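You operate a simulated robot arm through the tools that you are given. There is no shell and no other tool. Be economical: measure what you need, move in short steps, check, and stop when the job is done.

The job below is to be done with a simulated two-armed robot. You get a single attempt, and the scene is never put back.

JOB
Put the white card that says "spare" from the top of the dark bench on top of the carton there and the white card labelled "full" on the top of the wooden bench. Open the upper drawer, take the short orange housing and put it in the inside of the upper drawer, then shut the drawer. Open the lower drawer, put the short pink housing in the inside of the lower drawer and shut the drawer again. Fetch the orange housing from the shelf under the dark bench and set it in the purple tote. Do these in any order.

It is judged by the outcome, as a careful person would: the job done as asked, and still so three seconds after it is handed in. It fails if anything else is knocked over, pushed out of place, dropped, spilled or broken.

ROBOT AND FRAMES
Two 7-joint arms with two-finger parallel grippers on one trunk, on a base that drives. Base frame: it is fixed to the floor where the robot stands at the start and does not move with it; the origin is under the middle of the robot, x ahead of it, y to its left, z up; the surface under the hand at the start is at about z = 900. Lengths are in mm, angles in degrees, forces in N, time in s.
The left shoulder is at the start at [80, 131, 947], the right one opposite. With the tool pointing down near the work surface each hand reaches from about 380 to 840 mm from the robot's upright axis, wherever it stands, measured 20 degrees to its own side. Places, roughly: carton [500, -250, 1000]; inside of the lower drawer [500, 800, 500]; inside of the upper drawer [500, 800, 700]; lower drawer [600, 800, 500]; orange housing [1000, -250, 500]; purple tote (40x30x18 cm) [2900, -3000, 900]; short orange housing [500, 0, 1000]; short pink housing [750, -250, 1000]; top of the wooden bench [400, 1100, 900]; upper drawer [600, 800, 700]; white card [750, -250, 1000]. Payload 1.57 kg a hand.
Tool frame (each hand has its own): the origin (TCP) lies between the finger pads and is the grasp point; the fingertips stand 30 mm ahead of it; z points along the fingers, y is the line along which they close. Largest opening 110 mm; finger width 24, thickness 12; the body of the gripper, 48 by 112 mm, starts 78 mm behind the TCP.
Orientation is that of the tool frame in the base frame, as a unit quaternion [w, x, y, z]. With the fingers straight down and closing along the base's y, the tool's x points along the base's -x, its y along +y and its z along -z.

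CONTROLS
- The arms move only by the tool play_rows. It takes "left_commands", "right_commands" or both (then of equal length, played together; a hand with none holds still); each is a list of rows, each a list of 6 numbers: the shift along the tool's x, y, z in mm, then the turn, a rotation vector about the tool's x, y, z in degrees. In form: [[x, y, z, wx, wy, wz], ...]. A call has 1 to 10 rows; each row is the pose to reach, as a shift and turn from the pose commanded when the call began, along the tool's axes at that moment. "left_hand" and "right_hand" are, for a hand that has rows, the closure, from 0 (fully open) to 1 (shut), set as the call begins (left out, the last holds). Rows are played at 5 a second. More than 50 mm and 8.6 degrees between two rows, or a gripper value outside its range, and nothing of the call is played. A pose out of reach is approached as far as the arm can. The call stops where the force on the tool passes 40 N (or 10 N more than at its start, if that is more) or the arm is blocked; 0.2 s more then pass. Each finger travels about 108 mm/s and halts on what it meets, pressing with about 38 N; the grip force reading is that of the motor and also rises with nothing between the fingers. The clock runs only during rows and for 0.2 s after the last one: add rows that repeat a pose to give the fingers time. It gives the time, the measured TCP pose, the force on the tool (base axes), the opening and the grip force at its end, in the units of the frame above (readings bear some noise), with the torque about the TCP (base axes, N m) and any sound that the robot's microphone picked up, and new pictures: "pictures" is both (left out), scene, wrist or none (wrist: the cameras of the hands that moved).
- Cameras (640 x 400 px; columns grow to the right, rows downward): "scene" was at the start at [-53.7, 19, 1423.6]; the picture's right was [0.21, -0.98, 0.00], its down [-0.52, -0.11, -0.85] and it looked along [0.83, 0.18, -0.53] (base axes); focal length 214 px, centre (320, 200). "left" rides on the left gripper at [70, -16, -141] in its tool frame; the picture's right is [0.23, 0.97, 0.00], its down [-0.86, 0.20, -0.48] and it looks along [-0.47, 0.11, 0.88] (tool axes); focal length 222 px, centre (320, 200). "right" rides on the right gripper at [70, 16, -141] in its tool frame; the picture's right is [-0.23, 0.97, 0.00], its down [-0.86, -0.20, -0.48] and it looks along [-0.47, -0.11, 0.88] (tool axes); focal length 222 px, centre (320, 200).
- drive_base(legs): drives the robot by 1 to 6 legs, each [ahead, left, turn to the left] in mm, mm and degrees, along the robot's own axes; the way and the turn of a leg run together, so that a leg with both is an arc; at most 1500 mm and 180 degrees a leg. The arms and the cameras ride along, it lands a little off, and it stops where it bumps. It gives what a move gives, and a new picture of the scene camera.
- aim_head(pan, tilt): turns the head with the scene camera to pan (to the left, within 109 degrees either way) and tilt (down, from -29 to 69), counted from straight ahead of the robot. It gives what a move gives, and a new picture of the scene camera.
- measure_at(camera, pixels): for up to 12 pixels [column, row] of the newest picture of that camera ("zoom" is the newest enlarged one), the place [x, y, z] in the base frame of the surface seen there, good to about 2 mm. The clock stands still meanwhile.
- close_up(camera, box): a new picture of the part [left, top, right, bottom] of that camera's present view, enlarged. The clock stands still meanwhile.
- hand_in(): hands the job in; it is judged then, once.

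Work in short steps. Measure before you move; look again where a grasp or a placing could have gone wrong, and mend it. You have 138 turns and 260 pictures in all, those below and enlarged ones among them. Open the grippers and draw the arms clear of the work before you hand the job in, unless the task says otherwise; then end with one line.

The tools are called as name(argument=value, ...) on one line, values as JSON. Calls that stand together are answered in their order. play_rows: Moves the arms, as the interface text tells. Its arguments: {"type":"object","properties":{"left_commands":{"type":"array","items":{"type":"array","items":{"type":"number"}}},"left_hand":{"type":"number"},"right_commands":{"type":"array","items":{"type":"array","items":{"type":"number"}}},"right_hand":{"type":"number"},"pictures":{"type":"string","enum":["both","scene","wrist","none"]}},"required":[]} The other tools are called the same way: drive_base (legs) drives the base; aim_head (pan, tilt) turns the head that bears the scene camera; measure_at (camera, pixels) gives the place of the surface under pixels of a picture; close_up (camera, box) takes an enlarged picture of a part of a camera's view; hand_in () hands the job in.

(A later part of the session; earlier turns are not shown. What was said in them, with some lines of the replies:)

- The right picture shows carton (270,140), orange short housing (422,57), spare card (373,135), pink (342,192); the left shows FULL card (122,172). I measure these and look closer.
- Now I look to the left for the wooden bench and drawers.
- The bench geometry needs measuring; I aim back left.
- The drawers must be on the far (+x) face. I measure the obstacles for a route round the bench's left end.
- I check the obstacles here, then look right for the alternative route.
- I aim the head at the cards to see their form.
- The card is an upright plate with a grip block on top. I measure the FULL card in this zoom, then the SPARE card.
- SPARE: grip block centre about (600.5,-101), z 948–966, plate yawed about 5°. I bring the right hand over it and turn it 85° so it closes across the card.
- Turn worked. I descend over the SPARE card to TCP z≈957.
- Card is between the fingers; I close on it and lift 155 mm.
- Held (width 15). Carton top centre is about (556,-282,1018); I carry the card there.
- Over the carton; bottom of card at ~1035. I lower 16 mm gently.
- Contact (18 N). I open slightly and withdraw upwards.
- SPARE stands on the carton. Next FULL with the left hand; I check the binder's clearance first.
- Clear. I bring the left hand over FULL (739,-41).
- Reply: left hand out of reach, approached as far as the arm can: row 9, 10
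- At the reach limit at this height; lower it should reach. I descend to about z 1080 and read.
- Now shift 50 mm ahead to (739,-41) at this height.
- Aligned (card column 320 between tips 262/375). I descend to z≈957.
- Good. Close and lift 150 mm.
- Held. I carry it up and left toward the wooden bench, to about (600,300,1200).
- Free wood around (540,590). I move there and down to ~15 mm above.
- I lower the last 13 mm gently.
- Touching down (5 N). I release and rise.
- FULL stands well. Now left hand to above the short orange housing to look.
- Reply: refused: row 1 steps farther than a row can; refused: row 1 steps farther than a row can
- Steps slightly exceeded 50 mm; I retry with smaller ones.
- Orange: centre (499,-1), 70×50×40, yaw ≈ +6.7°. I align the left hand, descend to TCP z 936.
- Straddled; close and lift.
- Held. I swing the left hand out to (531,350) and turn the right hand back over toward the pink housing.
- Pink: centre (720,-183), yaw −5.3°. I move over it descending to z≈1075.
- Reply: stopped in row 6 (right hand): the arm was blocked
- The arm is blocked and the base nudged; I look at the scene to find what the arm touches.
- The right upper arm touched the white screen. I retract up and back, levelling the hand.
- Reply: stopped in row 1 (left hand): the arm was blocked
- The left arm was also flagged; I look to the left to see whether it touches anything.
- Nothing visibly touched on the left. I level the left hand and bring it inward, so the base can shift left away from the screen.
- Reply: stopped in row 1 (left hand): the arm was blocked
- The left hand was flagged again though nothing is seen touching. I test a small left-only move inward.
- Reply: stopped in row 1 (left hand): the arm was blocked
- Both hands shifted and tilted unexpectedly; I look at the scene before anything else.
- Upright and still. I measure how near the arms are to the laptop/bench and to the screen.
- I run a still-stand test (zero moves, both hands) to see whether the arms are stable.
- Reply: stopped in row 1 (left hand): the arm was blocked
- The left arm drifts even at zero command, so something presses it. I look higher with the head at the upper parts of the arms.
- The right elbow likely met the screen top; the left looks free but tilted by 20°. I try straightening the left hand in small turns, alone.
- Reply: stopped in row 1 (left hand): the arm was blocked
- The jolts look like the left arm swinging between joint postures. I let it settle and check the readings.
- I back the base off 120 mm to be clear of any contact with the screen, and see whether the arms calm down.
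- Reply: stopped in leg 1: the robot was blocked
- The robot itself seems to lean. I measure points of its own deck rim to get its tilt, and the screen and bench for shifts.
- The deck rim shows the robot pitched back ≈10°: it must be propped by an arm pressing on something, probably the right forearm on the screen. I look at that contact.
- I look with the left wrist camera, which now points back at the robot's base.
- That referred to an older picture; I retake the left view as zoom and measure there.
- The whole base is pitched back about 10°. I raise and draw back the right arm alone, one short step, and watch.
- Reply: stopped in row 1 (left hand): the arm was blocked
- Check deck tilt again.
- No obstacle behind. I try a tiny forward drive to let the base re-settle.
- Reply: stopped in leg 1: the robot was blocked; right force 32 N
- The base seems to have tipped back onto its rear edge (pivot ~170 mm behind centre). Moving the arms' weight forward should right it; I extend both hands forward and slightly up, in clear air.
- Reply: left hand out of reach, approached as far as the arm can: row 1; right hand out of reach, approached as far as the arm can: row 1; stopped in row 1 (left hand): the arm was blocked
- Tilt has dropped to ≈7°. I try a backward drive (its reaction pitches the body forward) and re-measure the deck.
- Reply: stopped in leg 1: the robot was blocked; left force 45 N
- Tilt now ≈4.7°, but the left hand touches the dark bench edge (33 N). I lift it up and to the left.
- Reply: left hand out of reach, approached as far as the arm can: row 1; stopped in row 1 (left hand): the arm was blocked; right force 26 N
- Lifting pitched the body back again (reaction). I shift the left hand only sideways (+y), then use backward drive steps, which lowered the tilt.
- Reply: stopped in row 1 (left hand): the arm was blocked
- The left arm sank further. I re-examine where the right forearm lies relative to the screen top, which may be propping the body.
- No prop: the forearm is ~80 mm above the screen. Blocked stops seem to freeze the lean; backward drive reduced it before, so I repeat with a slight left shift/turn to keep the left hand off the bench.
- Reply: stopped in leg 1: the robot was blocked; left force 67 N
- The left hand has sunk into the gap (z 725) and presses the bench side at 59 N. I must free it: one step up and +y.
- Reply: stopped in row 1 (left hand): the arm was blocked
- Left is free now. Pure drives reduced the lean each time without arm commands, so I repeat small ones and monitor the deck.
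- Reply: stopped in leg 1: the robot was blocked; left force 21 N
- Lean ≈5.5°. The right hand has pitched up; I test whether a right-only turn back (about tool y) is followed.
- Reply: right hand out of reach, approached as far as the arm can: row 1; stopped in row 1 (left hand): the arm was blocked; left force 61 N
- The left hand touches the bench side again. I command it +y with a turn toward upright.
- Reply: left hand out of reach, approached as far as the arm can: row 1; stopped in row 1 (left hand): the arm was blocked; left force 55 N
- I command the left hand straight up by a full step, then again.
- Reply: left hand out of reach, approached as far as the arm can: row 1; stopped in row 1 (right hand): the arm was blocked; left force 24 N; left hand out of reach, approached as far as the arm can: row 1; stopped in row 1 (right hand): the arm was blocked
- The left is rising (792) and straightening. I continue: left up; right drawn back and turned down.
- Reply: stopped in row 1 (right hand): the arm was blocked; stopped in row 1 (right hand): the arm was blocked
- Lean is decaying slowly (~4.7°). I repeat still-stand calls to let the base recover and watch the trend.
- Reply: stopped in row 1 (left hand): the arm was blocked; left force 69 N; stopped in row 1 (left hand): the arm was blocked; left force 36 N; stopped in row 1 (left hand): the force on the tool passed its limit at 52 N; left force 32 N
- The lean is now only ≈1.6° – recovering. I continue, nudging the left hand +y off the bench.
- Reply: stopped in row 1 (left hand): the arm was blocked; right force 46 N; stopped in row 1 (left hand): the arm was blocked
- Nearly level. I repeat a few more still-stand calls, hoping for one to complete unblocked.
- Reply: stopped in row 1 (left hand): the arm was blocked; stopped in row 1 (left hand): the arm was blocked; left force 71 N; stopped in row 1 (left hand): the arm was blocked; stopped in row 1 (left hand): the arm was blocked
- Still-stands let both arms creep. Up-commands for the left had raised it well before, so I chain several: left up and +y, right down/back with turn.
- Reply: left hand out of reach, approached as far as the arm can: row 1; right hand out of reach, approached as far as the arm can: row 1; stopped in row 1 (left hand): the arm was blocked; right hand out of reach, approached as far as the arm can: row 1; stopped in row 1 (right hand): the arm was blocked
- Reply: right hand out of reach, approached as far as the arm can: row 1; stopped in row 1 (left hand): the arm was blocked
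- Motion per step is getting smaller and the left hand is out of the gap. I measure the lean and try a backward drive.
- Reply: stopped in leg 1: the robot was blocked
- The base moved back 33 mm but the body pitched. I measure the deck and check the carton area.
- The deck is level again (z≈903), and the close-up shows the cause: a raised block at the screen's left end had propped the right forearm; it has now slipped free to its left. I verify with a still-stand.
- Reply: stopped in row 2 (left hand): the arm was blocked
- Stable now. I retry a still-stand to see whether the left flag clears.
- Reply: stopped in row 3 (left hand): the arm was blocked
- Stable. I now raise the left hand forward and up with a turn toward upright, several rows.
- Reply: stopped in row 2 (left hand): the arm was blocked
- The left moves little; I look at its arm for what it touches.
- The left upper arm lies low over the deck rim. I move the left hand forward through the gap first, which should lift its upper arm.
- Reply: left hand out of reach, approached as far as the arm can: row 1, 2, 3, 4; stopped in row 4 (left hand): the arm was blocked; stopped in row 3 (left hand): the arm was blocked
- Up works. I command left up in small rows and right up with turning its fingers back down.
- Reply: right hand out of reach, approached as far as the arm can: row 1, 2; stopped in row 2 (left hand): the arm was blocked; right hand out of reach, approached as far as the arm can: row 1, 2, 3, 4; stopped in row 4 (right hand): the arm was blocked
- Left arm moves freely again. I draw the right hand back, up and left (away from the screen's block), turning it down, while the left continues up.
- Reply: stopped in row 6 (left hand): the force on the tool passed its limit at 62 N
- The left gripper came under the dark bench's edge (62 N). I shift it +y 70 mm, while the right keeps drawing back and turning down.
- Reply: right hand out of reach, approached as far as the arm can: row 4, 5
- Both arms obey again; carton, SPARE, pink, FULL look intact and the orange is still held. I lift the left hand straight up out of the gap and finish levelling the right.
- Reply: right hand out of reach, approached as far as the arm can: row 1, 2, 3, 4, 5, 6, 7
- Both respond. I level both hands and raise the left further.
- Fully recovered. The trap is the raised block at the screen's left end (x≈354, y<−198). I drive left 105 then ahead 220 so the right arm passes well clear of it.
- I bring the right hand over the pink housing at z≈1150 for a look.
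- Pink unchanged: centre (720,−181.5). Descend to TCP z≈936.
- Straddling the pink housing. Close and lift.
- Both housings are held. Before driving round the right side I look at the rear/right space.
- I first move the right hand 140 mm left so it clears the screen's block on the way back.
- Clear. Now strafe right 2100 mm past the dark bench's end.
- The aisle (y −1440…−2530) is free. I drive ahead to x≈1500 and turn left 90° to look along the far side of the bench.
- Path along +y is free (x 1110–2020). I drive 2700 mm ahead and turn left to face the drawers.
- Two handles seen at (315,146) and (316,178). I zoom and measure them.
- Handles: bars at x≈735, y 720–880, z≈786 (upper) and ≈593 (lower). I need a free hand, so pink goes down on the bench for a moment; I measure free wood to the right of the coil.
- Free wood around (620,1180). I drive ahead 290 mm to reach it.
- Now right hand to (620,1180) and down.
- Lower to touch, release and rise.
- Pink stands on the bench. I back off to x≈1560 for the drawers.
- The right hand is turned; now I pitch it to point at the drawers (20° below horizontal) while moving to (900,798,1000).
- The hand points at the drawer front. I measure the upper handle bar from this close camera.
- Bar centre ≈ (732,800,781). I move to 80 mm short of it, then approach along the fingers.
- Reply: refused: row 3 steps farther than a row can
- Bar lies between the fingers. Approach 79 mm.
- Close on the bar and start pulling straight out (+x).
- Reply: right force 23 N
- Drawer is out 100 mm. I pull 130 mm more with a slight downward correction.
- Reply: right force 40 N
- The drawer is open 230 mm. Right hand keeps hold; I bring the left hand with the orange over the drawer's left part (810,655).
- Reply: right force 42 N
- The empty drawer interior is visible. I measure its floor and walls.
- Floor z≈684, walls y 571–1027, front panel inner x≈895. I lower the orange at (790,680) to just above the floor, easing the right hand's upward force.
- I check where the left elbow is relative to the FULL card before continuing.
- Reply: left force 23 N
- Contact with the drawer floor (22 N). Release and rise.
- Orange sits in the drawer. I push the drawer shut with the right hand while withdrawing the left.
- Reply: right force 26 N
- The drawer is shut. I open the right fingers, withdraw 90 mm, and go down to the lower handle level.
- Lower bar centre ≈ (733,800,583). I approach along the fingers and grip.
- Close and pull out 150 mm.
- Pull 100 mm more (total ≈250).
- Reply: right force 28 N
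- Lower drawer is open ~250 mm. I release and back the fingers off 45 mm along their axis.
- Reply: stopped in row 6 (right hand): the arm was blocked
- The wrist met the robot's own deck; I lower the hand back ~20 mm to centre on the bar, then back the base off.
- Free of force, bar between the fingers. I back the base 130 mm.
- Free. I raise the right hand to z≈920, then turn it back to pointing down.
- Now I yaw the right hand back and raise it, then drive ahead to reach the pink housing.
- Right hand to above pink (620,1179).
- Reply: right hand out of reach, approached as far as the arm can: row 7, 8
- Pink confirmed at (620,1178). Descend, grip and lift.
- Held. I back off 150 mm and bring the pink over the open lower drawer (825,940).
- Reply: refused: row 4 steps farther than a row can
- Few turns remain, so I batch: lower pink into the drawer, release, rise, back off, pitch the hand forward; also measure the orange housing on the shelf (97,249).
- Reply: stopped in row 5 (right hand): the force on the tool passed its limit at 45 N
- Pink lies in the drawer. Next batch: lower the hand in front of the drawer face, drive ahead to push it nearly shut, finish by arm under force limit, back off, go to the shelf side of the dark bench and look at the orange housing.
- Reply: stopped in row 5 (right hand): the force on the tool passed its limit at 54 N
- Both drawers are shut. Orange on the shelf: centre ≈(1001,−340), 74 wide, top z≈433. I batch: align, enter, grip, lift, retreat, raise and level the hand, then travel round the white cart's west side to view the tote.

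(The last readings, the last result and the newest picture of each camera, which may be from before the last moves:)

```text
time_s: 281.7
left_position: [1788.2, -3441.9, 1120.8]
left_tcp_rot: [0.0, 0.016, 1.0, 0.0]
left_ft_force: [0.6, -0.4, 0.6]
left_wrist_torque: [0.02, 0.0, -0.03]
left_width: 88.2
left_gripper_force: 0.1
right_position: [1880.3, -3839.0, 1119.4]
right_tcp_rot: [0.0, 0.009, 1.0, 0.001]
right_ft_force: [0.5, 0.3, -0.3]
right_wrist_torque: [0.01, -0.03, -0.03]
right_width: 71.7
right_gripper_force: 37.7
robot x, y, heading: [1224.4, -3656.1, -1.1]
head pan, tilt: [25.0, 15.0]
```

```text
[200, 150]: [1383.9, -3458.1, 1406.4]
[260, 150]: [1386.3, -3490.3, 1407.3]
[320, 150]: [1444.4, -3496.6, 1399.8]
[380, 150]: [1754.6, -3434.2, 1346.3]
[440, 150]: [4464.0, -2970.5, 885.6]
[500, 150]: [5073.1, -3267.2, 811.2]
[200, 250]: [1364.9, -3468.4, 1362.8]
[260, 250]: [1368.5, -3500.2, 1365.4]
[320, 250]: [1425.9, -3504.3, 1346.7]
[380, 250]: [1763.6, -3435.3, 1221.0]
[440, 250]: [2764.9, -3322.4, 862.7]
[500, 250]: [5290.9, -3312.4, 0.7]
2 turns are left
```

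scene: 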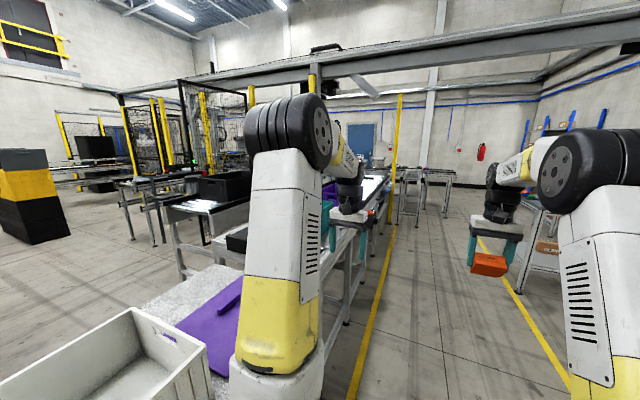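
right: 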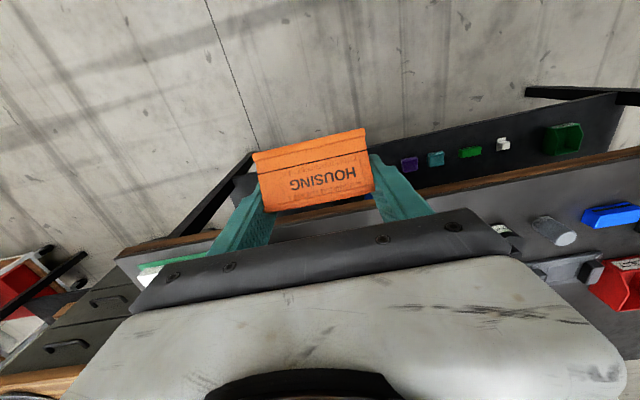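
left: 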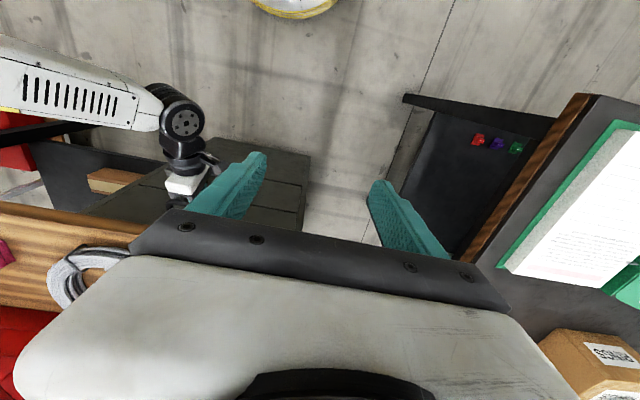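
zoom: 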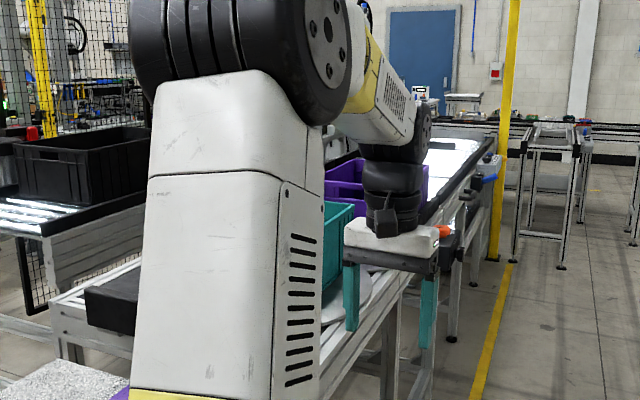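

Orange is held and the purple tote is located by triangulation at about (2905,−3075), right edge y≈−3225. I raise both hands, drive along the table, turn to face it, and measure the tote under the right hand.

play_rows(left_commands=[[0, 0, -30, 0, 0, 0], [0, 0, -60, 0, 0, 0], [0, 0, -90, 0, 0, 0], [0, 0, -100, 0, 0, 0]], right_commands=[[0, 0, -20, 0, 0, 0], [0, 0, -40, 0, 0, 0], [0, 0, -55, 0, 0, 0], [0, 0, -60, 0, 0, 0]], pictures="none")

drive_base(legs=[[0, -79, 1.1], [748, 0, 0], [748, 0, 0], [0, 0, 90]])

play_rows(right_commands=[[0, 0, 0, 0, 0, 0], [0, 0, 0, 0, 0, 0]], pictures="wrist")

measure_at(camera="right", pixels=[[320, 125], [180, 125], [220, 125], [260, 125], [380, 125], [420, 125], [460, 125], [320, 20], [320, 50], [320, 80], [260, 60], [400, 60]])

measure_at(camera="right", pixels=[[140, 125], [100, 125], [500, 125], [540, 125], [200, 60], [460, 60], [140, 60], [520, 60], [220, 20], [420, 20], [160, 170], [480, 170]])

aim_head(pan=-14, tilt=35)

measure_at(camera="scene", pixels=[[320, 200], [280, 200], [360, 200], [320, 180], [320, 220], [300, 160], [340, 160], [320, 240], [260, 180], [380, 180], [260, 220], [380, 220]])

```text
time_s: 282.7
left_position: [1785.7, -3440.8, 1220.2]
left_tcp_rot: [0.0, 0.016, 1.0, 0.001]
left_ft_force: [-0.1, -0.2, -0.2]
left_wrist_torque: [-0.02, -0.03, 0.04]
left_width: 88.2
left_gripper_force: 0.1
right_position: [1880.4, -3839.8, 1178.8]
right_tcp_rot: [0.0, 0.008, 1.0, 0.0]
right_ft_force: [-0.4, 0.4, -1.2]
right_wrist_torque: [0.01, -0.05, 0.01]
right_width: 71.4
right_gripper_force: 37.9
robot x, y, heading: [1227.2, -3657.8, -1.0]
head pan, tilt: [25.0, 15.0]
```

```text
time_s: 294.6
left_position: [2476.4, -3193.6, 1220.1]
left_tcp_rot: [-0.001, -0.688, 0.726, 0.001]
left_ft_force: [0.1, -0.4, 0.0]
left_wrist_torque: [0.02, -0.02, 0.01]
left_width: 88.1
left_gripper_force: 0.1
right_position: [2875.9, -3109.0, 1178.4]
right_tcp_rot: [0.0, -0.693, 0.721, 0.001]
right_ft_force: [-0.1, 0.2, -1.1]
right_wrist_torque: [-0.01, -0.02, 0.0]
right_width: 71.7
right_gripper_force: 37.7
robot x, y, heading: [2682.4, -3763.5, 87.6]
head pan, tilt: [25.0, 15.0]
```

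scene: 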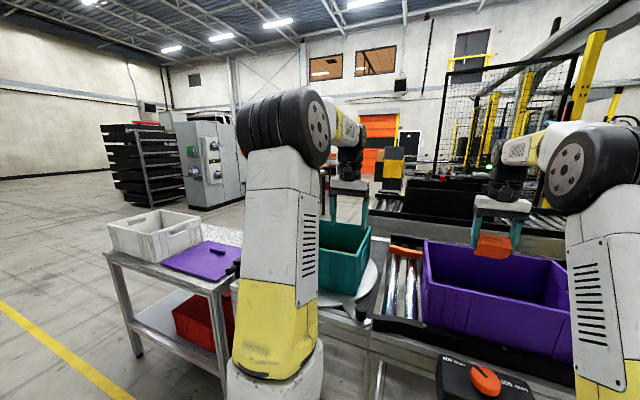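

```text
time_s: 295.2
left_position: [2476.7, -3193.9, 1220.3]
left_tcp_rot: [0.0, -0.688, 0.726, 0.0]
left_ft_force: [-0.7, 0.0, -0.3]
left_wrist_torque: [0.03, 0.01, 0.01]
left_width: 88.3
left_gripper_force: 0.1
right_position: [2876.1, -3109.1, 1179.6]
right_tcp_rot: [-0.001, -0.693, 0.721, 0.001]
right_ft_force: [0.2, -0.4, -0.8]
right_wrist_torque: [0.01, 0.02, 0.02]
right_width: 71.5
right_gripper_force: 37.2
robot x, y, heading: [2678.0, -3762.0, 87.6]
head pan, tilt: [25.0, 15.0]
```

right: 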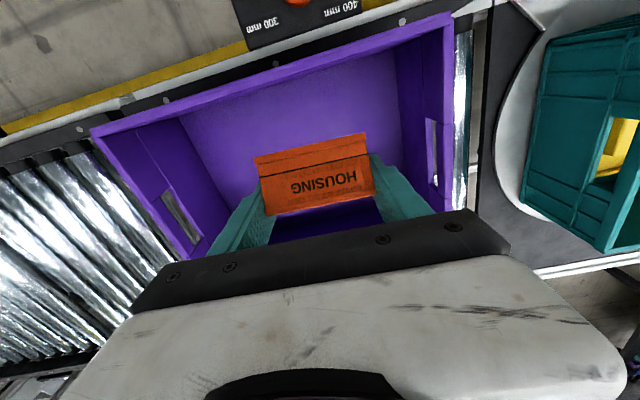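

```text
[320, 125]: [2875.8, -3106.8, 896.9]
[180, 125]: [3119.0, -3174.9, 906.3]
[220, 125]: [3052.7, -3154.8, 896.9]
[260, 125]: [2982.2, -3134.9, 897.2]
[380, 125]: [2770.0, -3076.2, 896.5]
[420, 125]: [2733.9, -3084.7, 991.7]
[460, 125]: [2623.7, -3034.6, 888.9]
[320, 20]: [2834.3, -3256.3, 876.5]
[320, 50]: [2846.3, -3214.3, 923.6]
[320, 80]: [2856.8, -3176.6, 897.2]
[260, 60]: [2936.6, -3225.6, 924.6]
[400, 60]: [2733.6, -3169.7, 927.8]
```

```text
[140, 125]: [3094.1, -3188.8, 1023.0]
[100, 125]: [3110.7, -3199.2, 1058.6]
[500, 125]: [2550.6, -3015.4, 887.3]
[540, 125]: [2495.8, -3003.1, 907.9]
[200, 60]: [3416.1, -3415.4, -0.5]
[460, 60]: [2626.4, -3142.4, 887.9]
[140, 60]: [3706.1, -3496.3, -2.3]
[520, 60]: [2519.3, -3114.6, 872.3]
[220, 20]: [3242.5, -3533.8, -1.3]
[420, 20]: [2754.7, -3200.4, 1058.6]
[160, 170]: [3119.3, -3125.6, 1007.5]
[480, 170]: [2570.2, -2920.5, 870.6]
```

```text
time_s: 296.3
left_position: [2474.8, -3193.9, 1220.0]
left_tcp_rot: [0.0, -0.687, 0.727, 0.001]
left_ft_force: [0.3, 0.4, 0.3]
left_wrist_torque: [0.02, -0.03, 0.06]
left_width: 88.1
left_gripper_force: 0.1
right_position: [2875.7, -3109.2, 1178.7]
right_tcp_rot: [-0.001, -0.693, 0.721, 0.001]
right_ft_force: [0.3, -1.3, -0.8]
right_wrist_torque: [0.02, 0.02, 0.0]
right_width: 71.4
right_gripper_force: 38.2
robot x, y, heading: [2682.6, -3761.6, 87.5]
head pan, tilt: [-14.0, 35.0]
```

scene: 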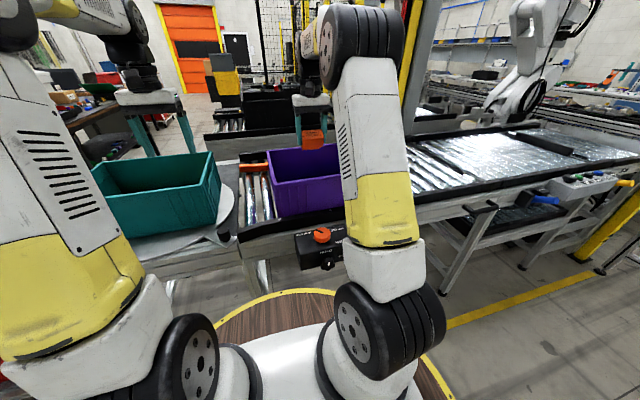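

```text
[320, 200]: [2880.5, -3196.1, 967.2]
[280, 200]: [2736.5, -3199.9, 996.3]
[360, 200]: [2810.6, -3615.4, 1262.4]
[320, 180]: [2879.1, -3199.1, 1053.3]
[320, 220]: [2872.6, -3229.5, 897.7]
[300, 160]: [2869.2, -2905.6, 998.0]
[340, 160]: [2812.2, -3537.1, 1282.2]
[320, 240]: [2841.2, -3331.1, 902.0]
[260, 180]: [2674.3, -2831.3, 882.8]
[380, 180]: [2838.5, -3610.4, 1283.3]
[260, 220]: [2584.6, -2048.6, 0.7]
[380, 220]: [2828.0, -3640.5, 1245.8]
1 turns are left
```

Last turn. The tote floor is z≈897, inner x 2735–3100, y −3200…−2905. I tilt the hand 30° so the housing sets down nearly level, lower it into the middle of the tote until touch, release, rise, back away, and hand in.

play_rows(right_commands=[[0, -8, 0, 0, -6, 0], [0, -16, 0, 0, -12, 0], [0, -24, 0, 0, -18, 0], [0, -32, 0, 0, -24, 0], [-2, -39, 0, 0, -30, 0], [-25, -39, 16, 0, -30, 0], [-48, -39, 32, 0, -30, 0], [-71, -39, 48, 0, -30, 0], [-94, -39, 64, 0, -30, 0], [-115, -39, 79, 0, -30, 0]], pictures="none")

play_rows(right_commands=[[18, 0, 31, 0, 0, 0], [36, 0, 63, 0, 0, 0], [54, 0, 94, 0, 0, 0], [72, 0, 125, 0, 0, 0], [72, 0, 125, 0, 0, 0]], pictures="none")

play_rows(right_commands=[[2, 0, 3.5, 0, 0, 0], [4, 0, 7, 0, 0, 0], [6, 0, 10.5, 0, 0, 0], [8, 0, 14, 0, 0, 0], [9, 0, 16, 0, 0, 0]], pictures="none")

play_rows(right_commands=[[0, 0, 0, 0, 0, 0], [0, 0, 0, 0, 0, 0], [0, 0, 0, 0, 0, 0], [-10, 0, -17, 0, 0, 0], [-29, 0, -50, 0, 0, 0], [-48, 0, -83, 0, 0, 0], [-67, 0, -116, 0, 0, 0], [-86, 0, -149, 0, 0, 0], [-105, 0, -182, 0, 0, 0]], right_hand=0.2, pictures="wrist")

drive_base(legs=[[-300, 0, 0]])

hand_in()

```text
time_s: 298.5
left_position: [2477.8, -3194.6, 1219.4]
left_tcp_rot: [-0.001, -0.688, 0.726, 0.001]
left_ft_force: [0.8, 0.0, 0.3]
left_wrist_torque: [0.06, 0.02, 0.0]
left_width: 88.0
left_gripper_force: 0.0
right_position: [2920.7, -2996.1, 1098.8]
right_tcp_rot: [0.187, -0.669, 0.697, 0.181]
right_ft_force: [-0.5, 0.5, -0.9]
right_wrist_torque: [0.0, 0.01, -0.02]
right_width: 71.4
right_gripper_force: 37.3
robot x, y, heading: [2679.8, -3764.5, 87.7]
head pan, tilt: [-14.0, 35.0]
```

```text
time_s: 299.7
left_position: [2476.7, -3194.4, 1220.0]
left_tcp_rot: [-0.001, -0.688, 0.726, 0.001]
left_ft_force: [-0.6, -0.2, 0.6]
left_wrist_torque: [-0.05, -0.02, 0.02]
left_width: 88.0
left_gripper_force: 0.0
right_position: [2917.0, -2996.6, 956.3]
right_tcp_rot: [0.188, -0.669, 0.697, 0.18]
right_ft_force: [0.4, 0.4, -1.3]
right_wrist_torque: [0.02, 0.04, 0.0]
right_width: 71.2
right_gripper_force: 38.7
robot x, y, heading: [2680.4, -3762.6, 87.7]
head pan, tilt: [-14.0, 35.0]
```

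```text
time_s: 300.9
left_position: [2476.0, -3194.9, 1221.1]
left_tcp_rot: [0.0, -0.688, 0.726, 0.002]
left_ft_force: [0.3, -1.1, 0.8]
left_wrist_torque: [0.05, 0.01, -0.01]
left_width: 88.1
left_gripper_force: 0.1
right_position: [2918.9, -2993.9, 942.6]
right_tcp_rot: [0.19, -0.668, 0.696, 0.183]
right_ft_force: [0.4, -0.7, 25.0]
right_wrist_torque: [0.43, 0.02, 0.01]
right_width: 71.4
right_gripper_force: 37.7
robot x, y, heading: [2681.5, -3758.4, 87.7]
head pan, tilt: [-14.0, 35.0]
```

```text
time_s: 302.9
left_position: [2476.8, -3193.7, 1219.6]
left_tcp_rot: [-0.001, -0.688, 0.726, 0.002]
left_ft_force: [-0.2, -0.2, -0.9]
left_wrist_torque: [0.01, 0.0, 0.01]
left_width: 88.1
left_gripper_force: 0.1
right_position: [2917.0, -2997.7, 1147.4]
right_tcp_rot: [0.186, -0.669, 0.696, 0.18]
right_ft_force: [-0.8, 0.5, -0.4]
right_wrist_torque: [-0.02, -0.03, 0.03]
right_width: 88.1
right_gripper_force: 0.1
robot x, y, heading: [2681.7, -3760.3, 87.7]
head pan, tilt: [-14.0, 35.0]
```

right: 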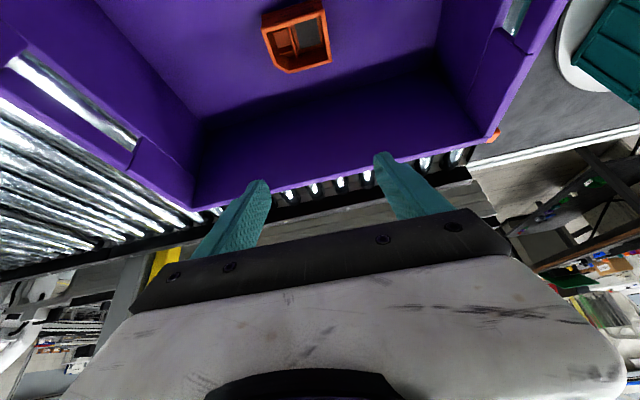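

```text
time_s: 304.9
left_position: [2462.9, -3492.5, 1220.4]
left_tcp_rot: [-0.001, -0.688, 0.726, 0.0]
left_ft_force: [-0.2, 0.6, 0.6]
left_wrist_torque: [-0.01, -0.01, 0.02]
left_width: 87.9
left_gripper_force: 0.1
right_position: [2904.6, -3294.7, 1146.6]
right_tcp_rot: [0.186, -0.67, 0.695, 0.18]
right_ft_force: [0.0, 0.8, -0.6]
right_wrist_torque: [0.0, 0.0, 0.03]
right_width: 88.0
right_gripper_force: 0.0
robot x, y, heading: [2672.9, -4059.4, 87.7]
head pan, tilt: [-14.0, 35.0]
```

scene: 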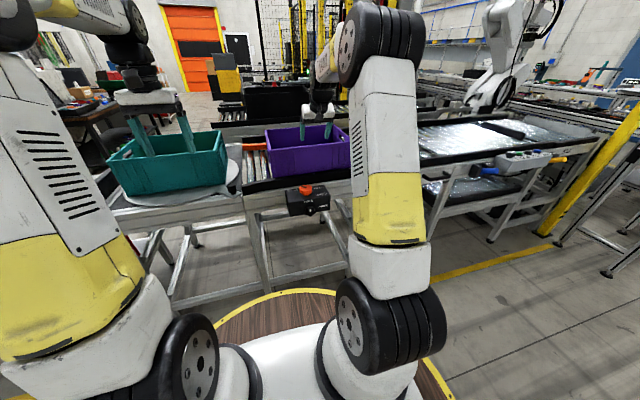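

```text
The job is handed in.
```

I did all five placements and handed the job in: "spare" card on the carton, "full" card on the wooden bench, short orange housing in the upper drawer, short pink housing in the lower drawer, and orange housing upright in the purple tote. Both drawers are shut. Midway the right forearm caught on the white screen's raised end and the robot tipped back about 10° until I freed it; the last views showed nothing knocked over or dropped, but I did not re-measure every object.
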